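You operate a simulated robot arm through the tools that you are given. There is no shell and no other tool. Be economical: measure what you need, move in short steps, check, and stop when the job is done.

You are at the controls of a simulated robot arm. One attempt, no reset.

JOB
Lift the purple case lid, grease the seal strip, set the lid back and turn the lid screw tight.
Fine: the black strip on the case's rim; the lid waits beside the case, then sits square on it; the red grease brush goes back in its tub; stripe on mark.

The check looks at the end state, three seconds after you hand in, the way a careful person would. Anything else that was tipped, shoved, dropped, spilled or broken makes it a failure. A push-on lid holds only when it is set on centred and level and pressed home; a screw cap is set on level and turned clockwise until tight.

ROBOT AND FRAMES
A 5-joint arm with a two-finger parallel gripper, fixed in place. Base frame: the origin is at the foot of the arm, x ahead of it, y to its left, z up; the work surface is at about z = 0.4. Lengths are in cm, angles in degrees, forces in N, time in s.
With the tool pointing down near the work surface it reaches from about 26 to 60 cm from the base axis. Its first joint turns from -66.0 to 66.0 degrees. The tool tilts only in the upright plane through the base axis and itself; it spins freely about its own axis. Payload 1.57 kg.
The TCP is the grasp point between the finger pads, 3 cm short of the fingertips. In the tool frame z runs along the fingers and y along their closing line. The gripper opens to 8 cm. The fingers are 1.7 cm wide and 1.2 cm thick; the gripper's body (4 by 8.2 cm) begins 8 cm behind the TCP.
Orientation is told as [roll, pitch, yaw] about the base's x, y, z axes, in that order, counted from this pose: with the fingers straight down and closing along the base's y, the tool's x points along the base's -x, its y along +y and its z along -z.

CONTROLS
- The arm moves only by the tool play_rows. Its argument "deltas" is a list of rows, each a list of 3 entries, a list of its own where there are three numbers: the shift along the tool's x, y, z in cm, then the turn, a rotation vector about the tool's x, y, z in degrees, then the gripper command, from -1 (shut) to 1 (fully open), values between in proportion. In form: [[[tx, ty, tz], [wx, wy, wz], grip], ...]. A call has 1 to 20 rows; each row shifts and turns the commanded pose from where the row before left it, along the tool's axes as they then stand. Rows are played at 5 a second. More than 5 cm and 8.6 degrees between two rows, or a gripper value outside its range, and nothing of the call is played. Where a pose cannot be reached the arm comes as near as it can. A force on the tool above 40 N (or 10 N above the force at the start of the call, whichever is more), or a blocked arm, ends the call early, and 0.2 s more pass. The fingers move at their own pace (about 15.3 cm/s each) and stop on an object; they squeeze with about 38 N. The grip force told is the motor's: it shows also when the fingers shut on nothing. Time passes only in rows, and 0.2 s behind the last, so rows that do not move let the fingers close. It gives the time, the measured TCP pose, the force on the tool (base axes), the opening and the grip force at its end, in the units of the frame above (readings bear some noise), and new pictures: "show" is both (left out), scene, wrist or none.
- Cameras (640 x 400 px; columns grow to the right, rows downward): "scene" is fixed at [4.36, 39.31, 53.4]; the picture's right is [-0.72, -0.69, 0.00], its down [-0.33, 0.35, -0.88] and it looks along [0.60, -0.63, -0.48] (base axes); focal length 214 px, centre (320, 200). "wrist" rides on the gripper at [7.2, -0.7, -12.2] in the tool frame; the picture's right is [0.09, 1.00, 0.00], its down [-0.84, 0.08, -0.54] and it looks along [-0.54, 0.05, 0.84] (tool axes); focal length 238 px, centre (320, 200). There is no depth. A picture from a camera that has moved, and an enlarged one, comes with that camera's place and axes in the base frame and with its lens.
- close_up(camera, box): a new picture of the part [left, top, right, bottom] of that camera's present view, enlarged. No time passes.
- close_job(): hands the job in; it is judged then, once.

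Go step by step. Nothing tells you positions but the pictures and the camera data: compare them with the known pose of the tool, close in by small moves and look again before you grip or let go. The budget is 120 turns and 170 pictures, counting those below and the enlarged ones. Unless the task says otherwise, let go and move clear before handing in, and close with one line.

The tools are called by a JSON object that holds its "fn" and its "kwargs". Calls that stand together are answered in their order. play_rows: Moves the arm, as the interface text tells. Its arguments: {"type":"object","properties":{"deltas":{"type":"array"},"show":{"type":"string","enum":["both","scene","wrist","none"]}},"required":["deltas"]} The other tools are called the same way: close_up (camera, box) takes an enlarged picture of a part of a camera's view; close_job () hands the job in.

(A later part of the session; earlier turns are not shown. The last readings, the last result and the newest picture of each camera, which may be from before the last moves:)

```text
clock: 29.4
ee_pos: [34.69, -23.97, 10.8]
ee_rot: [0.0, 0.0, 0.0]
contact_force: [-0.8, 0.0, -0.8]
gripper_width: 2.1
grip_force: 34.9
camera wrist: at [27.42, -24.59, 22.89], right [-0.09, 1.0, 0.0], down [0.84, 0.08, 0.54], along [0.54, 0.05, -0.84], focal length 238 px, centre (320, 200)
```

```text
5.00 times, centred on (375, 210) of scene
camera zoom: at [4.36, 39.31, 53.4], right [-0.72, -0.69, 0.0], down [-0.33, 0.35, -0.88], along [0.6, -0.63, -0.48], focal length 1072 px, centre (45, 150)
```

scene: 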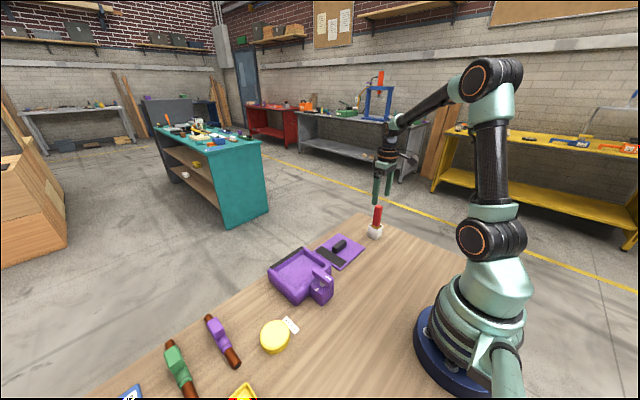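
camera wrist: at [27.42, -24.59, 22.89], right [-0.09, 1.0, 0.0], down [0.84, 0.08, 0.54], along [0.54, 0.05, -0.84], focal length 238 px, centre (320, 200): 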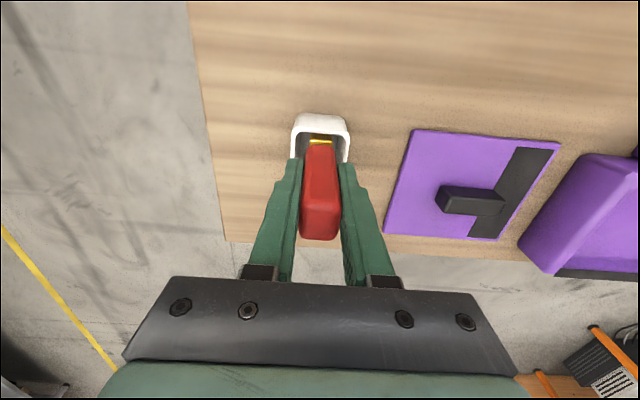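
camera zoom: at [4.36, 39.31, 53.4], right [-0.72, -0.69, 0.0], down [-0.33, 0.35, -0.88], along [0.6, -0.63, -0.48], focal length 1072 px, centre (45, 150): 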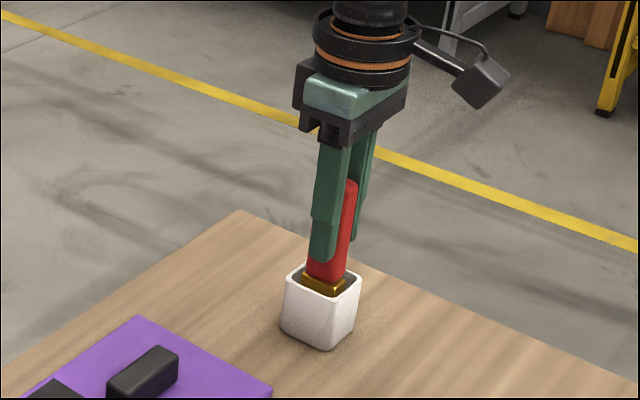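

Gripped (place pose about 34.69, −23.97, 10.8). Lifting straight up.

{"fn": "play_rows", "kwargs": {"deltas": [[[0, 0, -0.5], [0, 0, 0], -1], [[0, 0, -1], [0, 0, 0], -1], [[0, 0, -1.5], [0, 0, 0], -1], [[0, 0, -2], [0, 0, 0], -1], [[0, 0, -2], [0, 0, 0], -1], [[0, 0, -2], [0, 0, 0], -1], [[0, 0, 0], [0, 0, 0], -1]], "show": "both"}}

{"fn": "close_up", "kwargs": {"camera": "scene", "box": [340, 160, 420, 250]}}

{"fn": "close_up", "kwargs": {"camera": "wrist", "box": [270, 80, 370, 250]}}

```text
clock: 31.0
ee_pos: [34.64, -23.85, 19.84]
ee_rot: [0.0, 0.0, 0.0]
contact_force: [0.6, -0.7, -0.8]
gripper_width: 2.11
grip_force: 34.2
camera wrist: at [27.27, -24.51, 32.0], right [-0.09, 1.0, 0.0], down [0.84, 0.08, 0.54], along [0.54, 0.05, -0.84], focal length 238 px, centre (320, 200)
```

scene: 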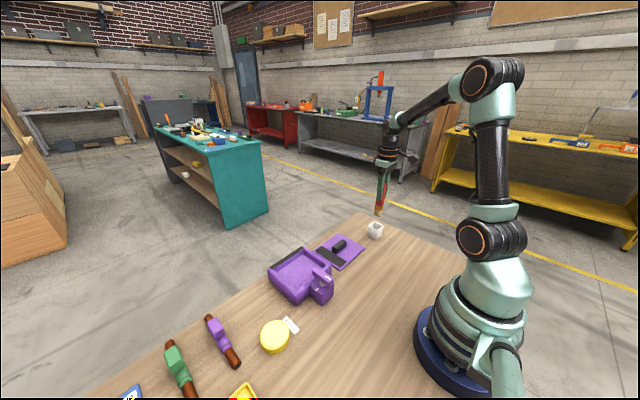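
wrist: 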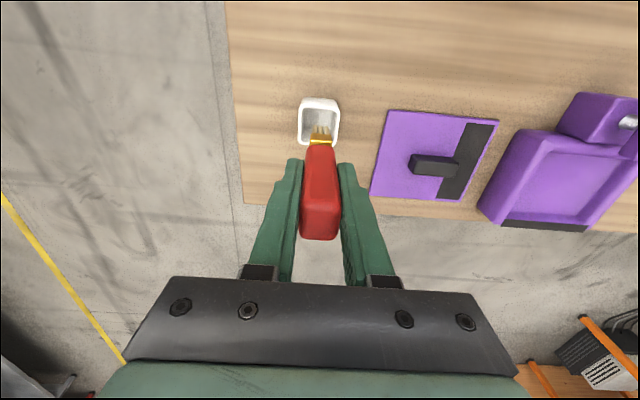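

```text
4.44 times, centred on (380, 205) of scene
camera zoom: at [4.36, 39.31, 53.4], right [-0.72, -0.69, 0.0], down [-0.33, 0.35, -0.88], along [0.6, -0.63, -0.48], focal length 953 px, centre (53, 178)
```

zoom: 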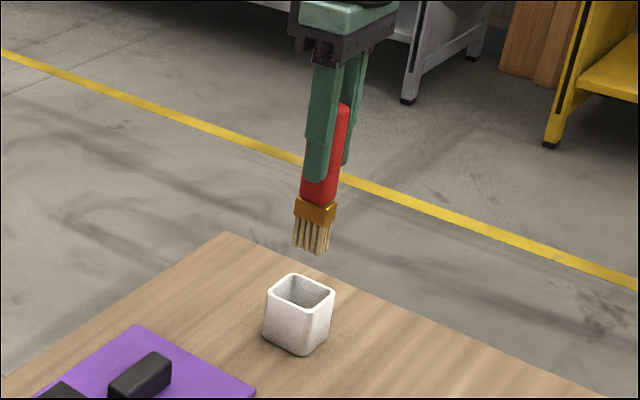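

```text
2.35 times, centred on (320, 165) of wrist
camera zoom: at [27.27, -24.51, 32.0], right [-0.09, 1.0, 0.0], down [0.84, 0.08, 0.54], along [0.54, 0.05, -0.84], focal length 561 px, centre (320, 282)
```

zoom: 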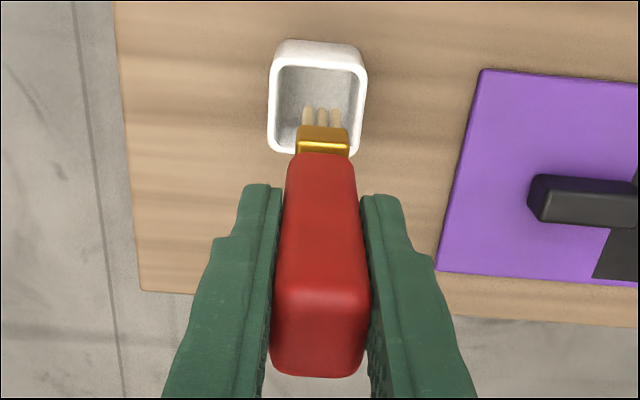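

The brush is out, with bristle tips about 10.2 cm below the TCP. The grease pot is near (30.9, 26), top at about z 3, so I'll carry the brush over there, high above everything.

{"fn": "play_rows", "kwargs": {"deltas": [[[0, 0, -2], [0, 0, 0], -1], [[0, 0, -2], [0, 0, 0], -1], [[0, 2, 0], [0, 0, 0], -1], [[0, 3, 0], [0, 0, 0], -1], [[0, 3, 0], [0, 0, 0], -1], [[0, 3, 0], [0, 0, 0], -1], [[0, 3, 0], [0, 0, 0], -1], [[0, 3, 0], [0, 0, 0], -1], [[0, 3, 0], [0, 0, 0], -1], [[0, 3, 0], [0, 0, 0], -1], [[0, 3, 0], [0, 0, 0], -1], [[0, 3, 0], [0, 0, 0], -1], [[0, 3, 0], [0, 0, 0], -1], [[0, 3, 0], [0, 0, 0], -1], [[0, 3, 0], [0, 0, 0], -1], [[0.7, 3, 0], [0, 0, 0], -1], [[1, 3, 0], [0, 0, 0], -1], [[1, 2, 0], [0, 0, 0], -1], [[0.5, 1, 0], [0, 0, 0], -1], [[0, 0, 0], [0, 0, 0], -1]], "show": "both"}}

{"fn": "close_up", "kwargs": {"camera": "scene", "box": [220, 240, 340, 370]}}

{"fn": "close_up", "kwargs": {"camera": "wrist", "box": [240, 60, 400, 200]}}

```text
clock: 35.2
ee_pos: [31.31, 23.28, 24.23]
ee_rot: [0.0, 0.0, 0.0]
contact_force: [-0.2, -0.1, -0.7]
gripper_width: 2.12
grip_force: 34.6
camera wrist: at [24.07, 22.65, 36.12], right [-0.09, 1.0, 0.0], down [0.84, 0.08, 0.54], along [0.54, 0.05, -0.84], focal length 238 px, centre (320, 200)
```

scene: 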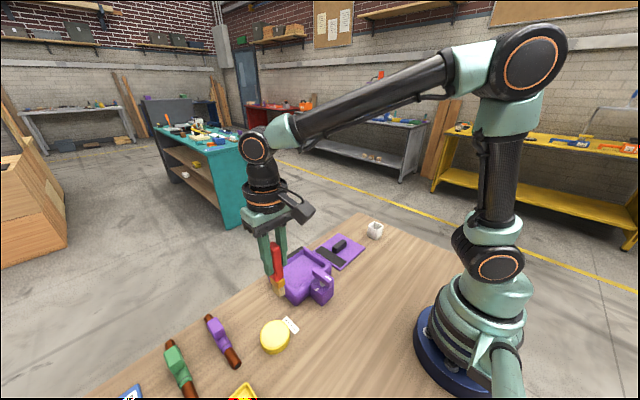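
wrist: 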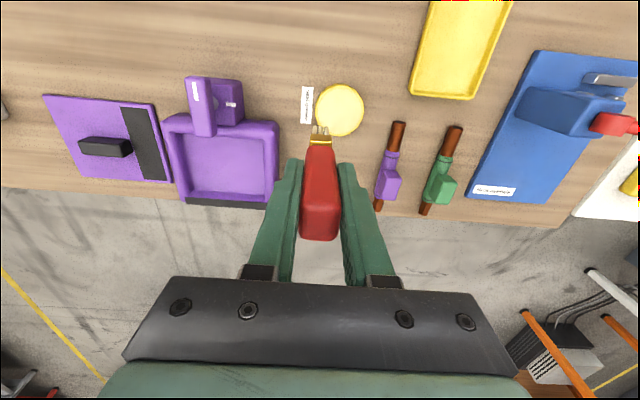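

```text
3.08 times, centred on (280, 305) of scene
camera zoom: at [4.36, 39.31, 53.4], right [-0.72, -0.69, 0.0], down [-0.33, 0.35, -0.88], along [0.6, -0.63, -0.48], focal length 660 px, centre (443, -123)
```

zoom: 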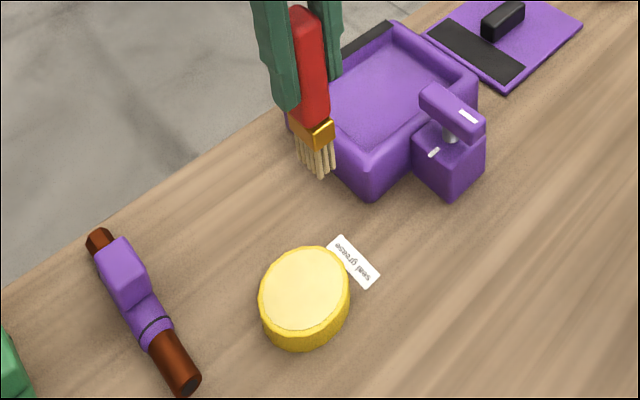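

```text
2.86 times, centred on (320, 130) of wrist
camera zoom: at [24.07, 22.65, 36.12], right [-0.09, 1.0, 0.0], down [0.84, 0.08, 0.54], along [0.54, 0.05, -0.84], focal length 681 px, centre (320, 400)
```

zoom: 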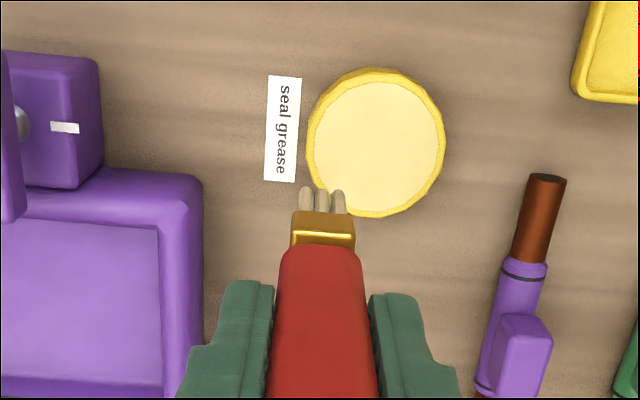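

{"fn": "play_rows", "kwargs": {"deltas": [[[0.1, 1.4, 1], [0, 0, 0], -1], [[0.1, 1.3, 1], [0, 0, 0], -1], [[0, 0, 2], [0, 0, 0], -1], [[0, 0, 2], [0, 0, 0], -1], [[0, 0, 2], [0, 0, 0], -1], [[0, 0, 1.3], [0, 0, 0], -1], [[0, 0, 0], [0, 0, 0], -1]], "show": "none"}}

{"fn": "close_up", "kwargs": {"camera": "scene", "box": [240, 280, 320, 360]}}

{"fn": "close_up", "kwargs": {"camera": "wrist", "box": [240, 60, 400, 200]}}

```text
clock: 36.8
ee_pos: [31.52, 25.95, 14.72]
ee_rot: [0.0, 0.0, -0.1]
contact_force: [0.8, 0.2, -0.5]
gripper_width: 2.1
grip_force: 34.9
```

```text
5.00 times, centred on (280, 320) of scene
camera zoom: at [4.36, 39.31, 53.4], right [-0.72, -0.69, 0.0], down [-0.33, 0.35, -0.88], along [0.6, -0.63, -0.48], focal length 1072 px, centre (520, -400)
```

zoom: 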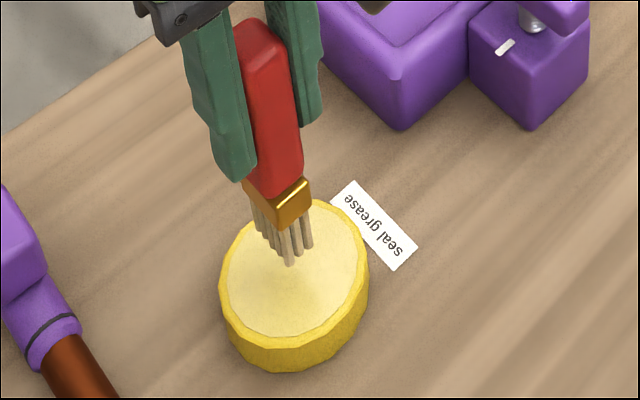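

```text
2.86 times, centred on (320, 130) of wrist
camera zoom: at [24.16, 25.34, 26.74], right [-0.09, 1.0, 0.0], down [0.84, 0.08, 0.54], along [0.54, 0.05, -0.84], focal length 681 px, centre (320, 400)
```

zoom: 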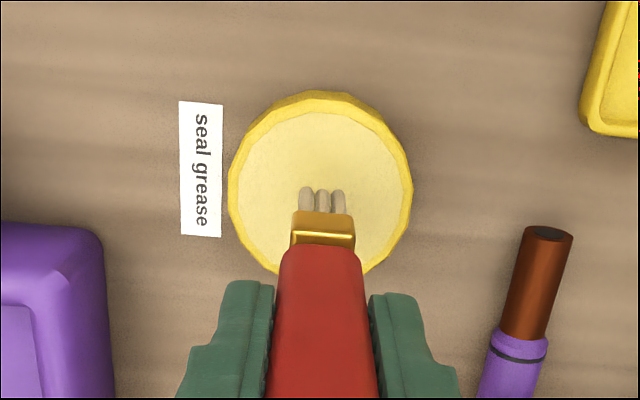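

Centred over the grease. Lowering in small steps until the bristles touch.

{"fn": "play_rows", "kwargs": {"deltas": [[[0.2, 0, 0.4], [0, 0, 0], -1], [[0, 0, 0.3], [0, 0, 0], -1], [[0, 0, 0.2], [0, 0, 0], -1]], "show": "none"}}

{"fn": "play_rows", "kwargs": {"deltas": [[[0, 0, 0.2], [0, 0, 0], -1], [[0, 0, 0], [0, 0, 0], -1]], "show": "none"}}

{"fn": "play_rows", "kwargs": {"deltas": [[[0, 0, 0.2], [0, 0, 0], -1], [[0, 0, 0], [0, 0, 0], -1]], "show": "none"}}

{"fn": "close_up", "kwargs": {"camera": "scene", "box": [240, 280, 320, 360]}}

```text
clock: 37.6
ee_pos: [31.2, 25.93, 13.65]
ee_rot: [0.0, 0.0, -0.1]
contact_force: [-0.3, 0.0, -0.9]
gripper_width: 2.12
grip_force: 34.2
```

```text
clock: 38.2
ee_pos: [31.1, 25.91, 13.53]
ee_rot: [-0.1, 0.0, -0.1]
contact_force: [0.2, 0.0, -0.5]
gripper_width: 2.12
grip_force: 35.0
```

```text
clock: 38.8
ee_pos: [30.85, 25.92, 13.38]
ee_rot: [-0.1, 0.0, 0.2]
contact_force: [-0.2, -0.7, -0.6]
gripper_width: 2.13
grip_force: 33.9
```

```text
5.00 times, centred on (280, 320) of scene
camera zoom: at [4.36, 39.31, 53.4], right [-0.72, -0.69, 0.0], down [-0.33, 0.35, -0.88], along [0.6, -0.63, -0.48], focal length 1072 px, centre (520, -400)
```

zoom: 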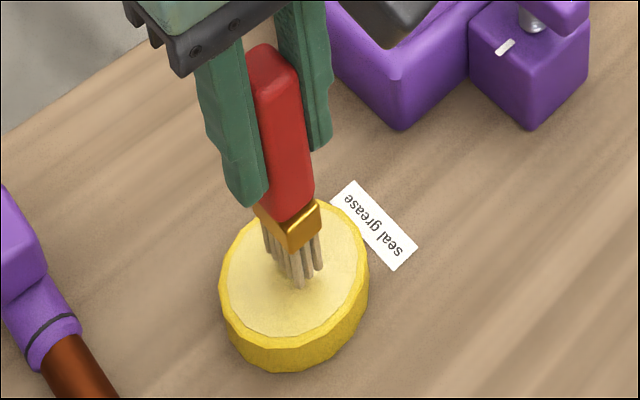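

{"fn": "play_rows", "kwargs": {"deltas": [[[0, 0, 0.2], [0, 0, 0], -1], [[0, 0, 0], [0, 0, 0], -1]], "show": "none"}}

{"fn": "play_rows", "kwargs": {"deltas": [[[0, 0, 0.2], [0, 0, 0], -1], [[0, 0, 0], [0, 0, 0], -1]], "show": "none"}}

{"fn": "play_rows", "kwargs": {"deltas": [[[0, 0, 0.2], [0, 0, 0], -1], [[0, 0, 0], [0, 0, 0], -1]], "show": "none"}}

{"fn": "close_up", "kwargs": {"camera": "scene", "box": [240, 280, 320, 360]}}

```text
clock: 39.4
ee_pos: [30.93, 25.89, 13.06]
ee_rot: [0.1, 0.1, -0.1]
contact_force: [-0.2, -0.3, -0.6]
gripper_width: 2.11
grip_force: 33.8
```

```text
clock: 40.0
ee_pos: [31.14, 25.96, 12.9]
ee_rot: [0.1, 0.1, -0.1]
contact_force: [0.3, -0.1, -0.8]
gripper_width: 2.14
grip_force: 34.3
```

```text
clock: 40.6
ee_pos: [31.07, 25.88, 12.7]
ee_rot: [0.0, 0.0, 0.0]
contact_force: [0.3, 0.4, -0.9]
gripper_width: 2.13
grip_force: 34.3
```

```text
5.00 times, centred on (280, 320) of scene
camera zoom: at [4.36, 39.31, 53.4], right [-0.72, -0.69, 0.0], down [-0.33, 0.35, -0.88], along [0.6, -0.63, -0.48], focal length 1072 px, centre (520, -400)
```

zoom: 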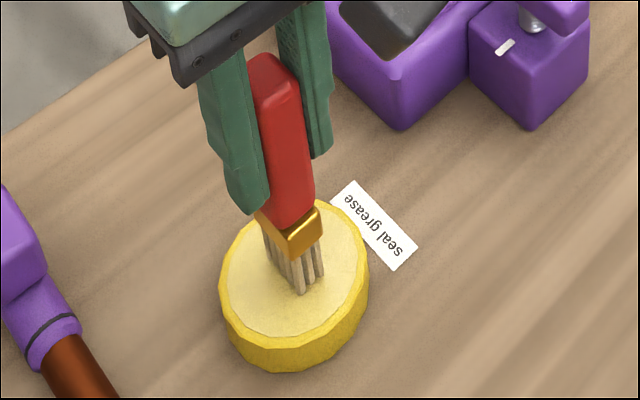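

{"fn": "play_rows", "kwargs": {"deltas": [[[0, 0, 0.2], [0, 0, 0], -1], [[0, 0, 0], [0, 0, 0], -1]], "show": "none"}}

{"fn": "play_rows", "kwargs": {"deltas": [[[0, 0, 0.2], [0, 0, 0], -1], [[0, 0, 0], [0, 0, 0], -1]], "show": "none"}}

{"fn": "close_up", "kwargs": {"camera": "scene", "box": [250, 290, 310, 350]}}

```text
clock: 41.2
ee_pos: [31.04, 25.82, 12.61]
ee_rot: [-0.1, 0.1, 0.0]
contact_force: [0.3, -0.5, 1.7]
gripper_width: 2.14
grip_force: 34.1
```

```text
clock: 41.8
ee_pos: [31.14, 26.02, 12.29]
ee_rot: [0.1, -0.1, 0.1]
contact_force: [-2.9, -7.5, 24.2]
gripper_width: 2.14
grip_force: 35.0
```

```text
6.67 times, centred on (280, 320) of scene
camera zoom: at [4.35, 39.31, 53.41], right [-0.72, -0.69, 0.0], down [-0.33, 0.35, -0.88], along [0.6, -0.63, -0.48], focal length 1430 px, centre (587, -600)
```

zoom: 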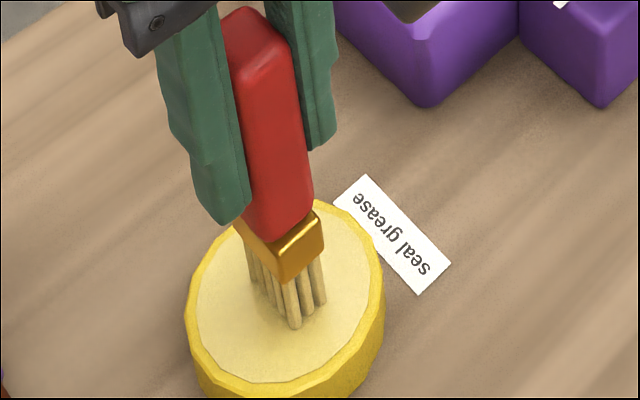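

The bristles touched the grease (24 N). Raising and checking the tip.

{"fn": "play_rows", "kwargs": {"deltas": [[[0, 0, -0.3], [0, 0, 0], -1], [[0, 0, -1.5], [0, 0, 0], -1], [[0, 0, -2.5], [0, 0, 0], -1], [[0, 0, -2.5], [0, 0, 0], -1], [[0, 0, -2.5], [0, 0, 0], -1], [[0, 0, -2], [0, 0, 0], -1], [[0, 0, 0], [0, 0, 0], -1]], "show": "wrist"}}

{"fn": "close_up", "kwargs": {"camera": "scene", "box": [230, 230, 320, 350]}}

```text
clock: 43.4
ee_pos: [30.88, 25.93, 23.52]
ee_rot: [0.0, 0.0, 0.0]
contact_force: [0.1, -0.5, -0.3]
gripper_width: 2.12
grip_force: 34.4
camera wrist: at [23.65, 25.21, 35.64], right [-0.09, 1.0, 0.0], down [0.84, 0.08, 0.54], along [0.54, 0.05, -0.84], focal length 238 px, centre (320, 200)
```

wrist: 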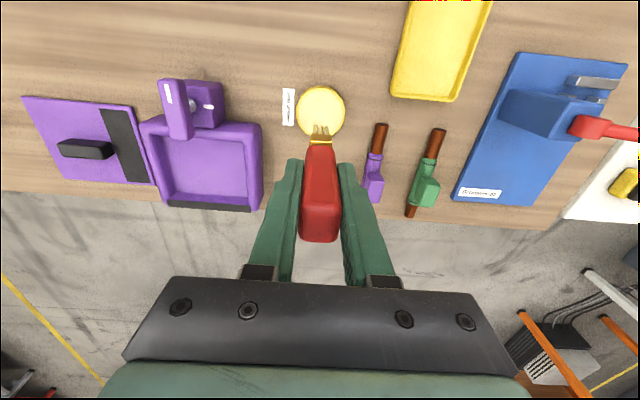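

```text
3.33 times, centred on (275, 290) of scene
camera zoom: at [4.36, 39.31, 53.4], right [-0.72, -0.69, 0.0], down [-0.33, 0.35, -0.88], along [0.6, -0.63, -0.48], focal length 715 px, centre (470, -100)
```

zoom: 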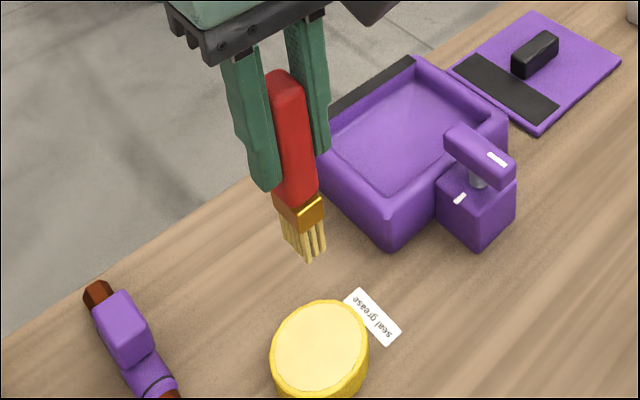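

The bristles are now yellow with grease. Next I'll move above the +y end of the seal strip, which runs y≈3.5 to 16.5 at x≈45.8.

{"fn": "play_rows", "kwargs": {"deltas": [[[-2.4, -1.65, 0], [0, 0, 0], -1], [[-2.4, -1.65, 0], [0, 0, 0], -1], [[-2.4, -1.65, 0], [0, 0, 0], -1], [[-2.4, -1.65, 0], [0, 0, 0], -1], [[-2.4, -1.65, 0], [0, 0, 0], -1], [[-2.4, -1.65, 0], [0, 0, 0], -1], [[-0.4, 0, 2], [0, 0, 0], -1], [[0, 0, 2], [0, 0, 0], -1], [[0, 0, 1.5], [0, 0, 0], -1], [[0, 0, 0], [0, 0, 0], -1]], "show": "wrist"}}

{"fn": "close_up", "kwargs": {"camera": "scene", "box": [240, 220, 350, 310]}}

{"fn": "close_up", "kwargs": {"camera": "wrist", "box": [200, 40, 400, 220]}}

```text
clock: 45.6
ee_pos: [45.85, 16.11, 17.96]
ee_rot: [-0.1, 0.0, -0.1]
contact_force: [0.5, -0.3, -0.4]
gripper_width: 2.14
grip_force: 33.8
camera wrist: at [38.54, 15.33, 30.06], right [-0.09, 1.0, 0.0], down [0.84, 0.08, 0.54], along [0.54, 0.05, -0.84], focal length 238 px, centre (320, 200)
```

wrist: 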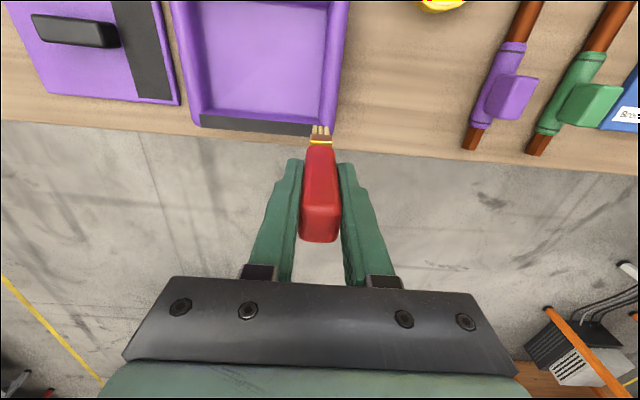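

```text
4.44 times, centred on (295, 265) of scene
camera zoom: at [4.36, 39.31, 53.4], right [-0.72, -0.69, 0.0], down [-0.33, 0.35, -0.88], along [0.6, -0.63, -0.48], focal length 953 px, centre (431, -89)
```

zoom: 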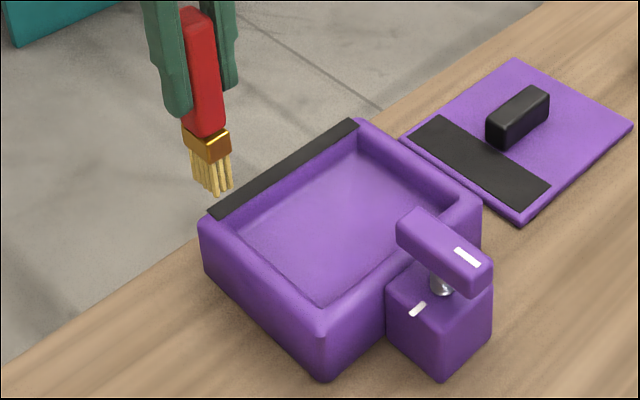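

```text
2.22 times, centred on (300, 130) of wrist
camera zoom: at [38.54, 15.33, 30.06], right [-0.09, 1.0, 0.0], down [0.84, 0.08, 0.54], along [0.54, 0.05, -0.84], focal length 530 px, centre (364, 356)
```

zoom: 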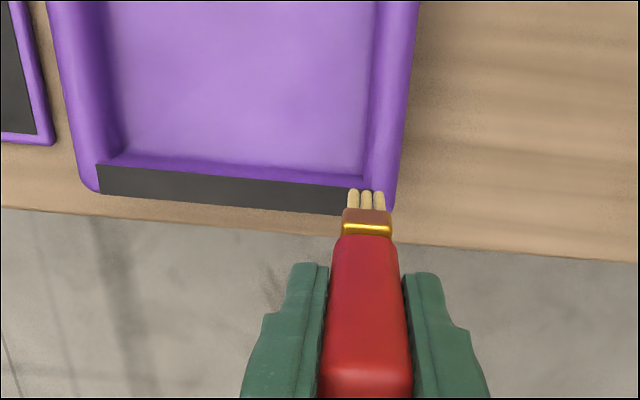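

{"fn": "play_rows", "kwargs": {"deltas": [[[-0.05, -0.3, 0.6], [0, 0, 0], -1], [[0, 0, 0.5], [0, 0, 0], -1], [[0, 0, 0.4], [0, 0, 0], -1], [[0, 0, 0], [0, 0, 0], -1]], "show": "none"}}

{"fn": "play_rows", "kwargs": {"deltas": [[[0, 0, 0.2], [0, 0, 0], -1], [[0, 0, 0], [0, 0, 0], -1]], "show": "none"}}

{"fn": "close_up", "kwargs": {"camera": "scene", "box": [260, 240, 330, 300]}}

{"fn": "close_up", "kwargs": {"camera": "wrist", "box": [200, 40, 400, 220]}}

```text
clock: 46.6
ee_pos: [45.82, 15.62, 16.49]
ee_rot: [0.0, 0.1, 0.0]
contact_force: [0.3, -0.7, -1.7]
gripper_width: 2.12
grip_force: 34.4
```

```text
clock: 47.2
ee_pos: [45.88, 15.58, 16.45]
ee_rot: [0.0, 0.1, 0.0]
contact_force: [0.8, 1.1, -1.6]
gripper_width: 2.15
grip_force: 34.4
```

```text
6.67 times, centred on (295, 270) of scene
camera zoom: at [4.36, 39.31, 53.4], right [-0.72, -0.69, 0.0], down [-0.33, 0.35, -0.88], along [0.6, -0.63, -0.48], focal length 1430 px, centre (487, -267)
```

zoom: 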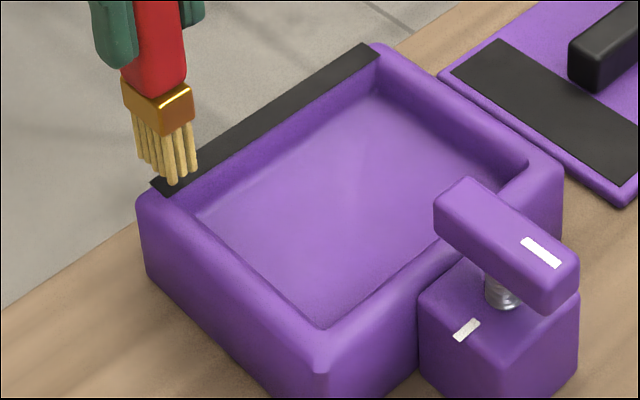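

```text
2.22 times, centred on (300, 130) of wrist
camera zoom: at [38.63, 15.07, 28.51], right [-0.09, 1.0, 0.0], down [0.84, 0.08, 0.54], along [0.54, 0.05, -0.84], focal length 530 px, centre (364, 356)
```

zoom: 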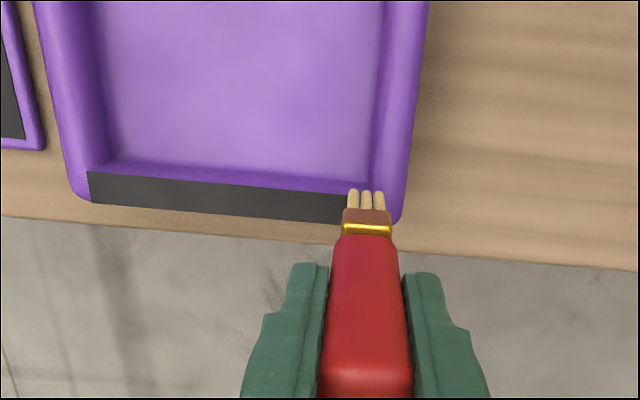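

{"fn": "play_rows", "kwargs": {"deltas": [[[0, 0, 0.2], [0, 0, 0], -1], [[0, 0, 0], [0, 0, 0], -1]], "show": "none"}}

{"fn": "play_rows", "kwargs": {"deltas": [[[0, 0, 0.2], [0, 0, 0], -1], [[0, 0, 0], [0, 0, 0], -1]], "show": "none"}}

{"fn": "play_rows", "kwargs": {"deltas": [[[0, 0, 0.15], [0, 0, 0], -1], [[0, 0, 0], [0, 0, 0], -1]], "show": "none"}}

{"fn": "close_up", "kwargs": {"camera": "scene", "box": [260, 240, 330, 300]}}

```text
clock: 47.8
ee_pos: [45.79, 15.68, 16.16]
ee_rot: [0.0, 0.0, -0.1]
contact_force: [-0.4, 0.7, -0.4]
gripper_width: 2.12
grip_force: 34.5
```

```text
clock: 48.4
ee_pos: [45.83, 15.76, 16.08]
ee_rot: [0.0, 0.1, 0.0]
contact_force: [0.0, 0.3, -0.8]
gripper_width: 2.13
grip_force: 34.5
```

```text
clock: 49.0
ee_pos: [45.83, 15.74, 15.83]
ee_rot: [0.0, 0.0, 0.1]
contact_force: [-0.3, 0.0, 0.0]
gripper_width: 2.14
grip_force: 34.6
```

```text
6.67 times, centred on (295, 270) of scene
camera zoom: at [4.36, 39.31, 53.4], right [-0.72, -0.69, 0.0], down [-0.33, 0.35, -0.88], along [0.6, -0.63, -0.48], focal length 1430 px, centre (487, -267)
```

zoom: 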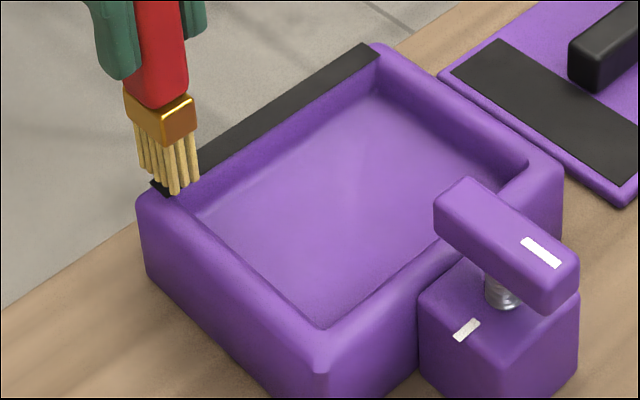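

{"fn": "play_rows", "kwargs": {"deltas": [[[0, 0, 0.15], [0, 0, 0], -1], [[0, 0, 0], [0, 0, 0], -1]], "show": "none"}}

{"fn": "play_rows", "kwargs": {"deltas": [[[0, 0, 0.15], [0, 0, 0], -1], [[0, 0, 0], [0, 0, 0], -1]], "show": "none"}}

{"fn": "play_rows", "kwargs": {"deltas": [[[0, 0, 0.1], [0, 0, 0], -1], [[0, 0, 0], [0, 0, 0], -1]], "show": "none"}}

```text
clock: 49.6
ee_pos: [45.77, 15.69, 15.71]
ee_rot: [0.0, 0.0, -0.1]
contact_force: [0.3, -0.1, 0.0]
gripper_width: 2.14
grip_force: 34.6
```

```text
clock: 50.2
ee_pos: [45.81, 15.79, 15.39]
ee_rot: [-0.1, 0.0, 0.0]
contact_force: [-0.2, 0.3, -0.6]
gripper_width: 2.15
grip_force: 34.0
```

```text
clock: 50.8
ee_pos: [45.86, 15.62, 15.45]
ee_rot: [-0.1, 0.0, 0.0]
contact_force: [0.6, 0.8, -0.9]
gripper_width: 2.1
grip_force: 34.4
```

{"fn": "play_rows", "kwargs": {"deltas": [[[0, 0, 0.1], [0, 0, 0], -1], [[0, 0, 0], [0, 0, 0], -1]], "show": "none"}}

{"fn": "close_up", "kwargs": {"camera": "scene", "box": [260, 250, 300, 290]}}

{"fn": "close_up", "kwargs": {"camera": "wrist", "box": [200, 40, 400, 220]}}

```text
clock: 51.4
ee_pos: [45.94, 15.67, 15.33]
ee_rot: [0.1, 0.0, 0.0]
contact_force: [-0.1, -0.1, -0.3]
gripper_width: 2.12
grip_force: 34.3
```

```text
10.00 times, centred on (280, 270) of scene
camera zoom: at [4.36, 39.31, 53.4], right [-0.72, -0.69, 0.0], down [-0.33, 0.35, -0.88], along [0.6, -0.63, -0.48], focal length 2145 px, centre (720, -500)
```

zoom: 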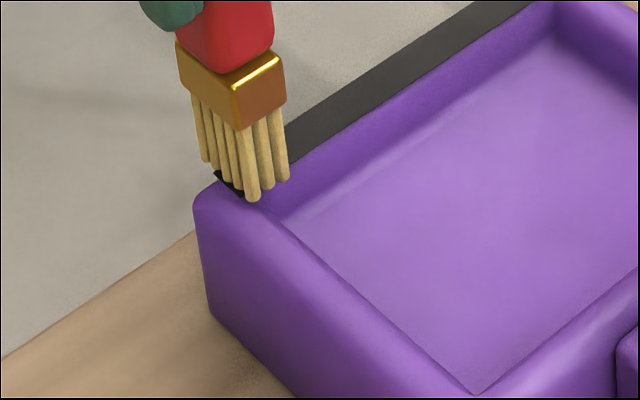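

```text
2.22 times, centred on (300, 130) of wrist
camera zoom: at [38.67, 15.03, 27.46], right [-0.09, 1.0, 0.0], down [0.84, 0.08, 0.54], along [0.54, 0.05, -0.84], focal length 530 px, centre (364, 356)
```

zoom: 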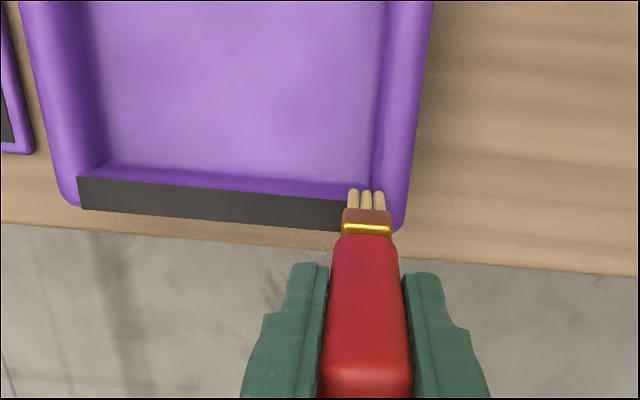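

The bristles sit slightly inside the strip, so I'll shift outward 0.4 cm and keep lowering.

{"fn": "play_rows", "kwargs": {"deltas": [[[-0.4, 0, 0], [0, 0, 0], -1], [[0, 0, 0.15], [0, 0, 0], -1], [[0, 0, 0], [0, 0, 0], -1]], "show": "none"}}

{"fn": "play_rows", "kwargs": {"deltas": [[[0, 0, 0.15], [0, 0, 0], -1], [[0, 0, 0], [0, 0, 0], -1]], "show": "none"}}

{"fn": "play_rows", "kwargs": {"deltas": [[[0, 0, 0.1], [0, 0, 0], -1], [[0, 0, 0], [0, 0, 0], -1]], "show": "none"}}

{"fn": "close_up", "kwargs": {"camera": "scene", "box": [260, 250, 300, 290]}}

```text
clock: 52.2
ee_pos: [46.32, 15.68, 15.15]
ee_rot: [0.0, -0.1, 0.0]
contact_force: [-1.1, -0.3, 6.2]
gripper_width: 2.13
grip_force: 35.1
```

```text
clock: 52.8
ee_pos: [46.34, 15.68, 15.18]
ee_rot: [0.2, -0.1, 0.0]
contact_force: [-3.6, -0.9, 22.1]
gripper_width: 2.11
grip_force: 34.7
```

```text
clock: 53.4
ee_pos: [46.43, 15.63, 15.02]
ee_rot: [0.1, -0.2, 0.0]
contact_force: [-0.7, -1.4, 24.3]
gripper_width: 2.12
grip_force: 34.3
```

```text
10.00 times, centred on (280, 270) of scene
camera zoom: at [4.35, 39.31, 53.41], right [-0.72, -0.69, 0.0], down [-0.33, 0.35, -0.88], along [0.6, -0.63, -0.48], focal length 2145 px, centre (720, -500)
```

zoom: 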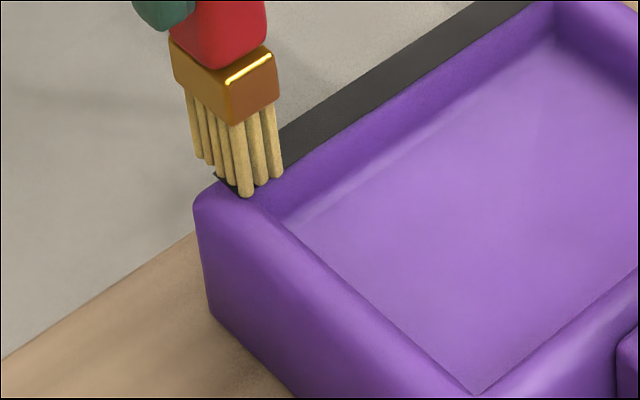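

Contact made. I'll ease the pressure slightly and stroke slowly along the strip toward −y.

{"fn": "play_rows", "kwargs": {"deltas": [[[0, 0, -0.12], [0, 0, 0], -1], [[0, -0.4, 0], [0, 0, 0], -1], [[0, -0.6, 0], [0, 0, 0], -1], [[0, -0.6, 0], [0, 0, 0], -1], [[0, -0.6, 0], [0, 0, 0], -1], [[0, 0, 0], [0, 0, 0], -1]], "show": "wrist"}}

{"fn": "close_up", "kwargs": {"camera": "scene", "box": [260, 240, 310, 290]}}

```text
clock: 54.8
ee_pos: [46.19, 13.44, 14.98]
ee_rot: [-0.2, 0.1, 0.0]
contact_force: [0.0, 0.0, 1.6]
gripper_width: 2.1
grip_force: 34.8
camera wrist: at [38.95, 12.85, 27.18], right [-0.09, 1.0, 0.0], down [0.84, 0.08, 0.54], along [0.54, 0.05, -0.84], focal length 238 px, centre (320, 200)
```

wrist: 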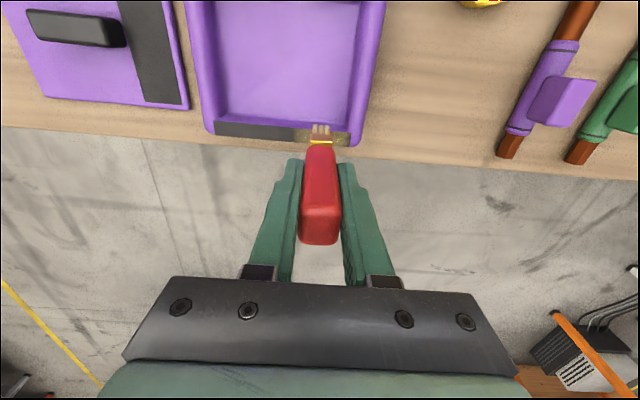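

```text
8.00 times, centred on (285, 265) of scene
camera zoom: at [4.36, 39.31, 53.4], right [-0.72, -0.69, 0.0], down [-0.33, 0.35, -0.88], along [0.6, -0.63, -0.48], focal length 1716 px, centre (600, -320)
```

zoom: 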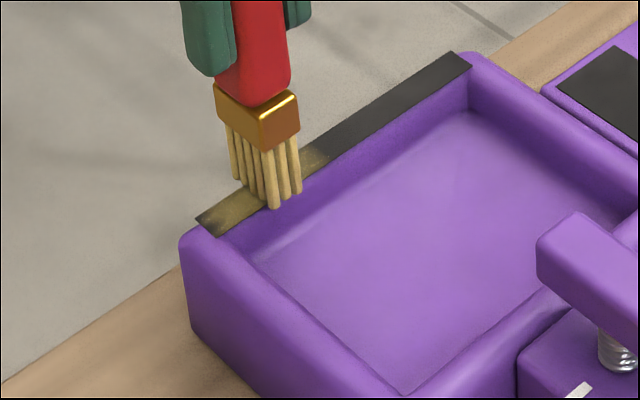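

It works: the strip turns yellow where it's brushed. Continuing to the far end.

{"fn": "play_rows", "kwargs": {"deltas": [[[0, -0.6, 0.05], [0, 0, 0], -1], [[0, -0.7, 0], [0, 0, 0], -1], [[0, -0.7, 0], [0, 0, 0], -1], [[0, -0.7, 0], [0, 0, 0], -1], [[0, -0.7, 0], [0, 0, 0], -1], [[0, -0.7, 0], [0, 0, 0], -1], [[0, -0.7, 0], [0, 0, 0], -1], [[0, -0.7, 0], [0, 0, 0], -1], [[0, -0.7, 0], [0, 0, 0], -1], [[0, -0.7, 0], [0, 0, 0], -1], [[0, -0.7, 0], [0, 0, 0], -1], [[0, -0.7, 0], [0, 0, 0], -1], [[0, -0.7, 0], [0, 0, 0], -1], [[0, -0.5, 0], [0, 0, 0], -1], [[0, 0, 0], [0, 0, 0], -1]], "show": "wrist"}}

{"fn": "close_up", "kwargs": {"camera": "scene", "box": [260, 225, 320, 285]}}

{"fn": "close_up", "kwargs": {"camera": "wrist", "box": [280, 90, 480, 190]}}

```text
clock: 58.0
ee_pos: [46.24, 4.0, 15.04]
ee_rot: [-0.1, -0.1, -0.1]
contact_force: [0.5, 2.2, 4.1]
gripper_width: 2.13
grip_force: 34.8
camera wrist: at [38.98, 3.3, 27.13], right [-0.09, 1.0, 0.0], down [0.84, 0.08, 0.54], along [0.54, 0.05, -0.84], focal length 238 px, centre (320, 200)
```

wrist: 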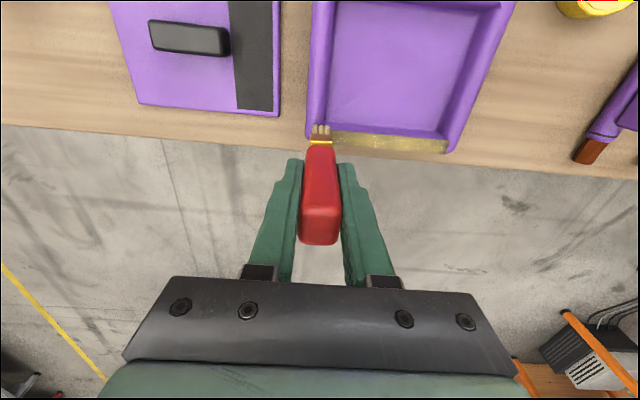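

```text
6.67 times, centred on (290, 255) of scene
camera zoom: at [4.36, 39.31, 53.4], right [-0.72, -0.69, 0.0], down [-0.33, 0.35, -0.88], along [0.6, -0.63, -0.48], focal length 1430 px, centre (520, -167)
```

zoom: 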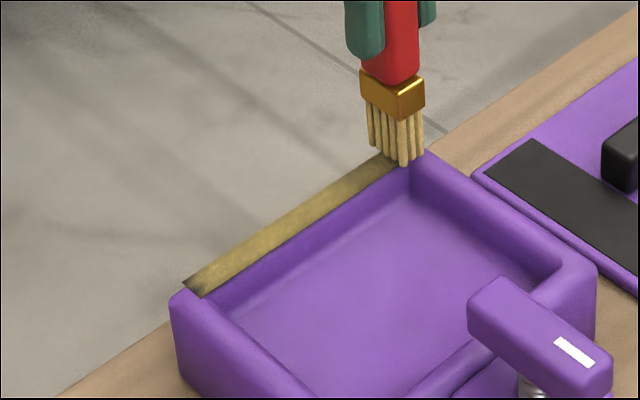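

```text
3.20 times, centred on (380, 140) of wrist
camera zoom: at [38.98, 3.3, 27.13], right [-0.09, 1.0, 0.0], down [0.84, 0.08, 0.54], along [0.54, 0.05, -0.84], focal length 763 px, centre (128, 392)
```

zoom: 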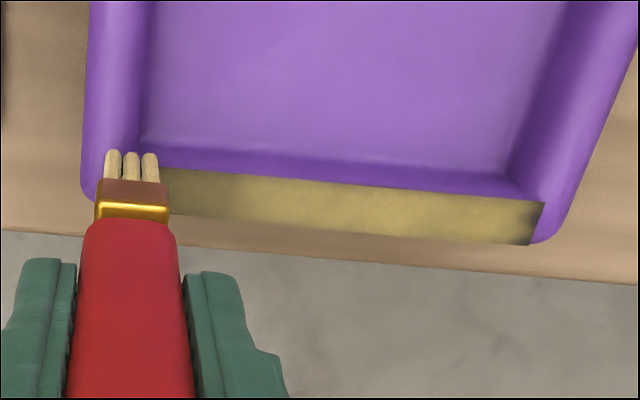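

Nearly all greased; the +y tip is darker. I'll do a return stroke covering both ends.

{"fn": "play_rows", "kwargs": {"deltas": [[[0, -0.4, 0], [0, 0, 0], -1], [[0, 0, 0], [0, 0, 0], -1], [[0, 0.7, 0], [0, 0, 0], -1], [[0, 0.7, 0], [0, 0, 0], -1], [[0, 0.7, 0], [0, 0, 0], -1], [[0, 0.7, 0], [0, 0, 0], -1], [[0, 0.7, 0], [0, 0, 0], -1], [[0, 0.7, 0], [0, 0, 0], -1], [[0, 0.7, 0], [0, 0, 0], -1], [[0, 0.7, 0], [0, 0, 0], -1], [[0, 0.7, 0], [0, 0, 0], -1], [[0, 0.7, 0], [0, 0, 0], -1], [[0, 0.7, 0], [0, 0, 0], -1], [[0, 0.7, 0], [0, 0, 0], -1], [[0, 0.7, 0], [0, 0, 0], -1], [[0, 0.7, 0], [0, 0, 0], -1], [[0, 0.7, 0], [0, 0, 0], -1], [[0, 0.7, 0], [0, 0, 0], -1], [[0, 0.7, 0], [0, 0, 0], -1], [[0, 0.5, 0], [0, 0, 0], -1]], "show": "none"}}

{"fn": "play_rows", "kwargs": {"deltas": [[[0, 0.4, 0], [0, 0, 0], -1], [[0, -0.5, 0], [0, 0, 0], -1], [[0, 0.5, 0], [0, 0, 0], -1], [[0, -0.8, 0], [0, 0, 0], -1], [[0, 0, -0.5], [0, 0, 0], -1], [[0, 0, -2], [0, 0, 0], -1], [[0, 0, -2], [0, 0, 0], -1], [[0, 0, -2], [0, 0, 0], -1], [[0, 0, 0], [0, 0, 0], -1]], "show": "wrist"}}

{"fn": "close_up", "kwargs": {"camera": "scene", "box": [260, 225, 330, 295]}}

{"fn": "close_up", "kwargs": {"camera": "wrist", "box": [180, 40, 360, 160]}}

```text
clock: 62.2
ee_pos: [46.34, 15.93, 15.14]
ee_rot: [0.0, 0.1, 0.1]
contact_force: [0.4, -0.2, -1.3]
gripper_width: 2.11
grip_force: 34.1
```

```text
clock: 64.2
ee_pos: [46.17, 15.66, 21.48]
ee_rot: [0.0, -0.1, 0.1]
contact_force: [0.4, 0.2, -0.7]
gripper_width: 2.1
grip_force: 33.9
camera wrist: at [38.97, 14.96, 33.66], right [-0.09, 1.0, 0.0], down [0.84, 0.08, 0.54], along [0.54, 0.05, -0.84], focal length 238 px, centre (320, 200)
```

wrist: 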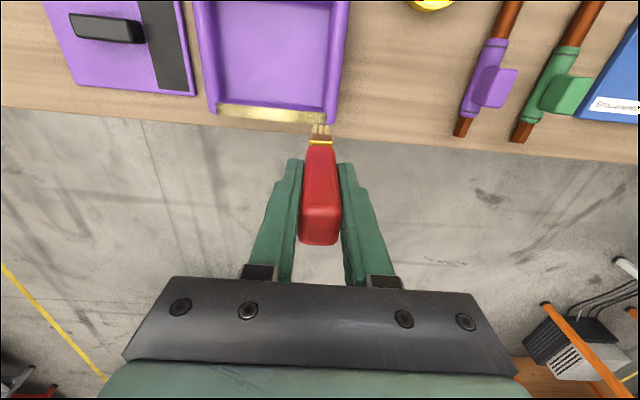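

```text
5.71 times, centred on (295, 260) of scene
camera zoom: at [4.36, 39.31, 53.4], right [-0.72, -0.69, 0.0], down [-0.33, 0.35, -0.88], along [0.6, -0.63, -0.48], focal length 1226 px, centre (463, -143)
```

zoom: 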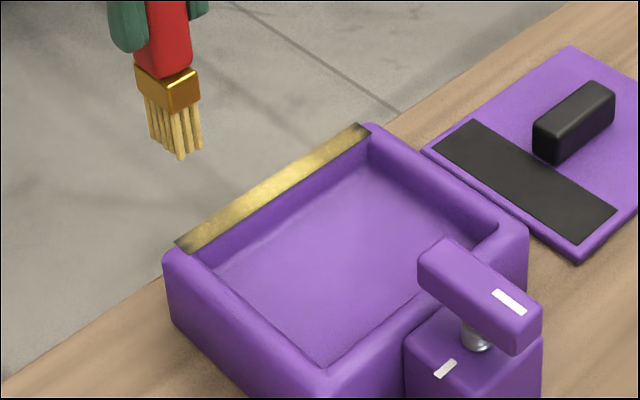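

```text
3.33 times, centred on (270, 100) of wrist
camera zoom: at [38.97, 14.96, 33.66], right [-0.09, 1.0, 0.0], down [0.84, 0.08, 0.54], along [0.54, 0.05, -0.84], focal length 794 px, centre (487, 533)
```

zoom: 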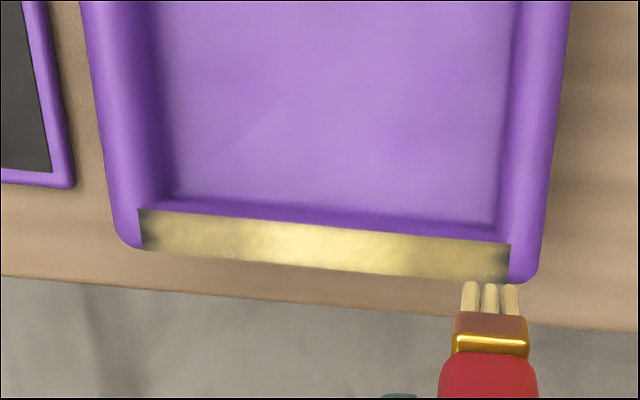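

The strip is greased with slightly thin tips at both ends. I'll do one more pass with a touch more contact at the ends.

{"fn": "play_rows", "kwargs": {"deltas": [[[0, 0.5, 2], [0, 0, 0], -1], [[0, 0, 2], [0, 0, 0], -1], [[0, 0, 2], [0, 0, 0], -1], [[0, 0, 0.4], [0, 0, 0], -1], [[0, 0, 0.2], [0, 0, 0], -1], [[0, 0, 0], [0, 0, 0], -1]], "show": "none"}}

{"fn": "play_rows", "kwargs": {"deltas": [[[0, 0, 0.1], [0, 0, 0], -1], [[0, 0, 0], [0, 0, 0], -1]], "show": "none"}}

```text
clock: 65.6
ee_pos: [46.4, 16.15, 15.02]
ee_rot: [0.0, -0.2, 0.0]
contact_force: [-3.1, -0.7, 10.0]
gripper_width: 2.15
grip_force: 34.2
```

```text
clock: 66.2
ee_pos: [46.53, 16.16, 14.93]
ee_rot: [0.0, -0.2, -0.1]
contact_force: [-4.5, -2.3, 23.4]
gripper_width: 2.14
grip_force: 34.4
```

{"fn": "play_rows", "kwargs": {"deltas": [[[0.1, 0.2, -0.1], [0, 0, 0], -1], [[0, -0.5, 0], [0, 0, 0], -1], [[0, -0.7, 0], [0, 0, 0], -1], [[0, -0.8, 0], [0, 0, 0], -1], [[0, -0.8, 0], [0, 0, 0], -1], [[0, -0.8, 0], [0, 0, 0], -1], [[0, -0.8, 0], [0, 0, 0], -1], [[0, -0.8, 0], [0, 0, 0], -1], [[0, -0.8, 0], [0, 0, 0], -1], [[0, -0.8, 0], [0, 0, 0], -1], [[0, -0.8, 0], [0, 0, 0], -1], [[0, -0.8, 0], [0, 0, 0], -1], [[0, -0.8, 0], [0, 0, 0], -1], [[0, -0.8, 0], [0, 0, 0], -1], [[0, -0.8, 0], [0, 0, 0], -1], [[0, -0.8, 0], [0, 0, 0], -1], [[0, -0.8, 0], [0, 0, 0], -1], [[0, -0.6, 0.05], [0, 0, 0], -1], [[0, 0, 0], [0, 0, 0], -1]], "show": "none"}}

{"fn": "play_rows", "kwargs": {"deltas": [[[0, 0.4, 0], [0, 0, 0], -1], [[0, 0.3, 0], [0, 0, 0], -1], [[0, 0, -0.5], [0, 0, 0], -1], [[0, 0, -2], [0, 0, 0], -1], [[0, 0, -2], [0, 0, 0], -1], [[0, 0, -2], [0, 0, 0], -1], [[0, 0, 0], [0, 0, 0], -1]], "show": "wrist"}}

{"fn": "close_up", "kwargs": {"camera": "scene", "box": [260, 225, 330, 295]}}

{"fn": "close_up", "kwargs": {"camera": "wrist", "box": [290, 40, 470, 160]}}

```text
clock: 70.2
ee_pos: [46.28, 3.24, 14.92]
ee_rot: [0.0, 0.0, 0.0]
contact_force: [-3.9, 5.6, 23.1]
gripper_width: 2.13
grip_force: 34.5
```

```text
clock: 71.8
ee_pos: [46.4, 3.98, 21.23]
ee_rot: [0.0, 0.0, 0.0]
contact_force: [0.1, 0.1, 0.3]
gripper_width: 2.12
grip_force: 34.3
camera wrist: at [39.09, 3.37, 33.4], right [-0.09, 1.0, 0.0], down [0.84, 0.08, 0.54], along [0.54, 0.05, -0.84], focal length 238 px, centre (320, 200)
```

wrist: 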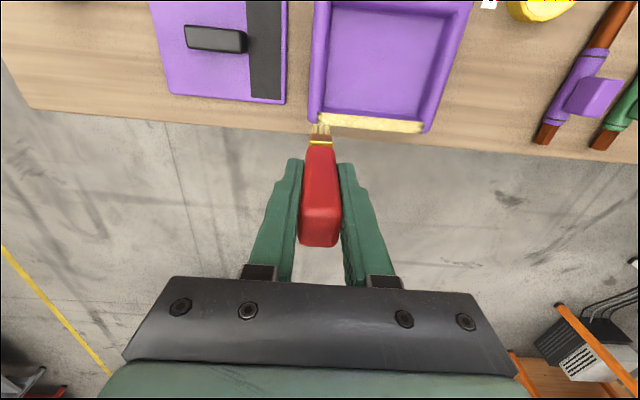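

```text
5.71 times, centred on (295, 260) of scene
camera zoom: at [4.36, 39.31, 53.4], right [-0.72, -0.69, 0.0], down [-0.33, 0.35, -0.88], along [0.6, -0.63, -0.48], focal length 1226 px, centre (463, -143)
```

zoom: 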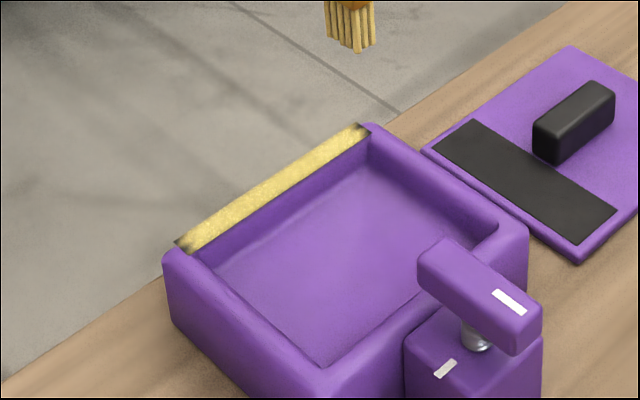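

```text
3.33 times, centred on (380, 100) of wrist
camera zoom: at [39.09, 3.37, 33.4], right [-0.09, 1.0, 0.0], down [0.84, 0.08, 0.54], along [0.54, 0.05, -0.84], focal length 794 px, centre (120, 533)
```

zoom: 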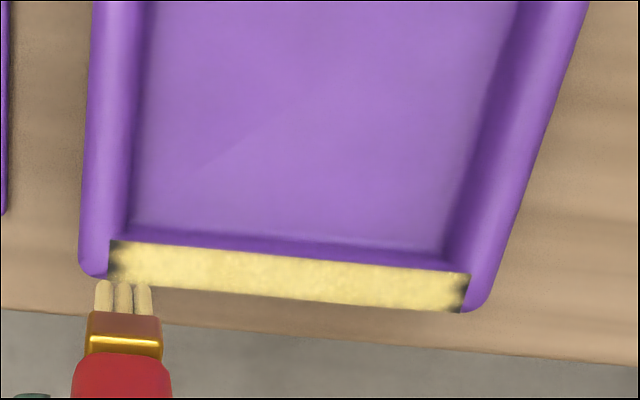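

The strip is fully coated. I'm carrying the brush back above its tub.

{"fn": "play_rows", "kwargs": {"deltas": [[[0, 0, -2], [0, 0, 0], -1], [[1.175, -2.79, 0], [0, 0, 0], -1], [[1.175, -2.79, 0], [0, 0, 0], -1], [[1.175, -2.79, 0], [0, 0, 0], -1], [[1.175, -2.79, 0], [0, 0, 0], -1], [[1.175, -2.79, 0], [0, 0, 0], -1], [[1.175, -2.79, 0], [0, 0, 0], -1], [[1.175, -2.79, 0], [0, 0, 0], -1], [[1.175, -2.79, 0], [0, 0, 0], -1], [[1.175, -2.79, 0], [0, 0, 0], -1], [[1.175, -2.79, 0], [0, 0, 0], -1], [[0, 0, 2], [0, 0, 0], -1], [[0, 0, 0], [0, 0, 0], -1], [[0, 0, 0], [0, 0, 0], -1]], "show": "none"}}

{"fn": "close_up", "kwargs": {"camera": "scene", "box": [340, 160, 420, 250]}}

{"fn": "close_up", "kwargs": {"camera": "wrist", "box": [270, 80, 370, 250]}}

```text
clock: 74.8
ee_pos: [34.33, -23.98, 21.4]
ee_rot: [-0.1, 0.0, 0.0]
contact_force: [0.1, 0.3, -1.1]
gripper_width: 2.13
grip_force: 34.5
```

```text
4.44 times, centred on (380, 205) of scene
camera zoom: at [4.36, 39.31, 53.4], right [-0.72, -0.69, 0.0], down [-0.33, 0.35, -0.88], along [0.6, -0.63, -0.48], focal length 953 px, centre (53, 178)
```

zoom: 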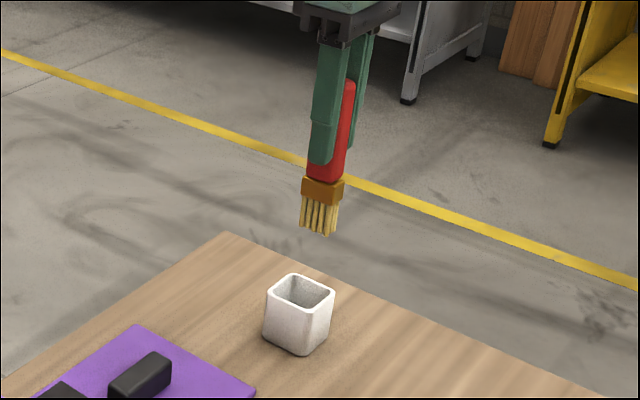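

```text
2.35 times, centred on (320, 165) of wrist
camera zoom: at [27.08, -24.58, 33.59], right [-0.09, 1.0, 0.0], down [0.84, 0.08, 0.54], along [0.54, 0.05, -0.84], focal length 561 px, centre (320, 282)
```

zoom: 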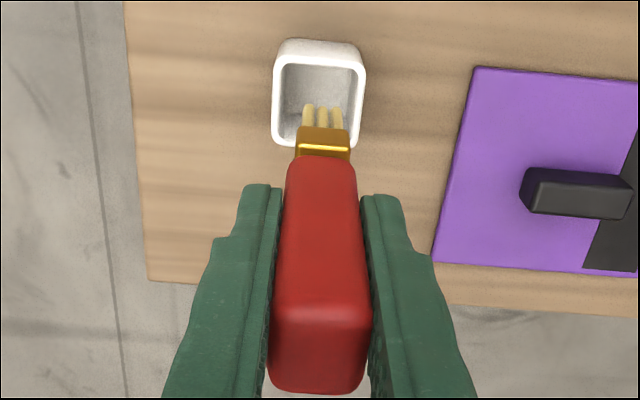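

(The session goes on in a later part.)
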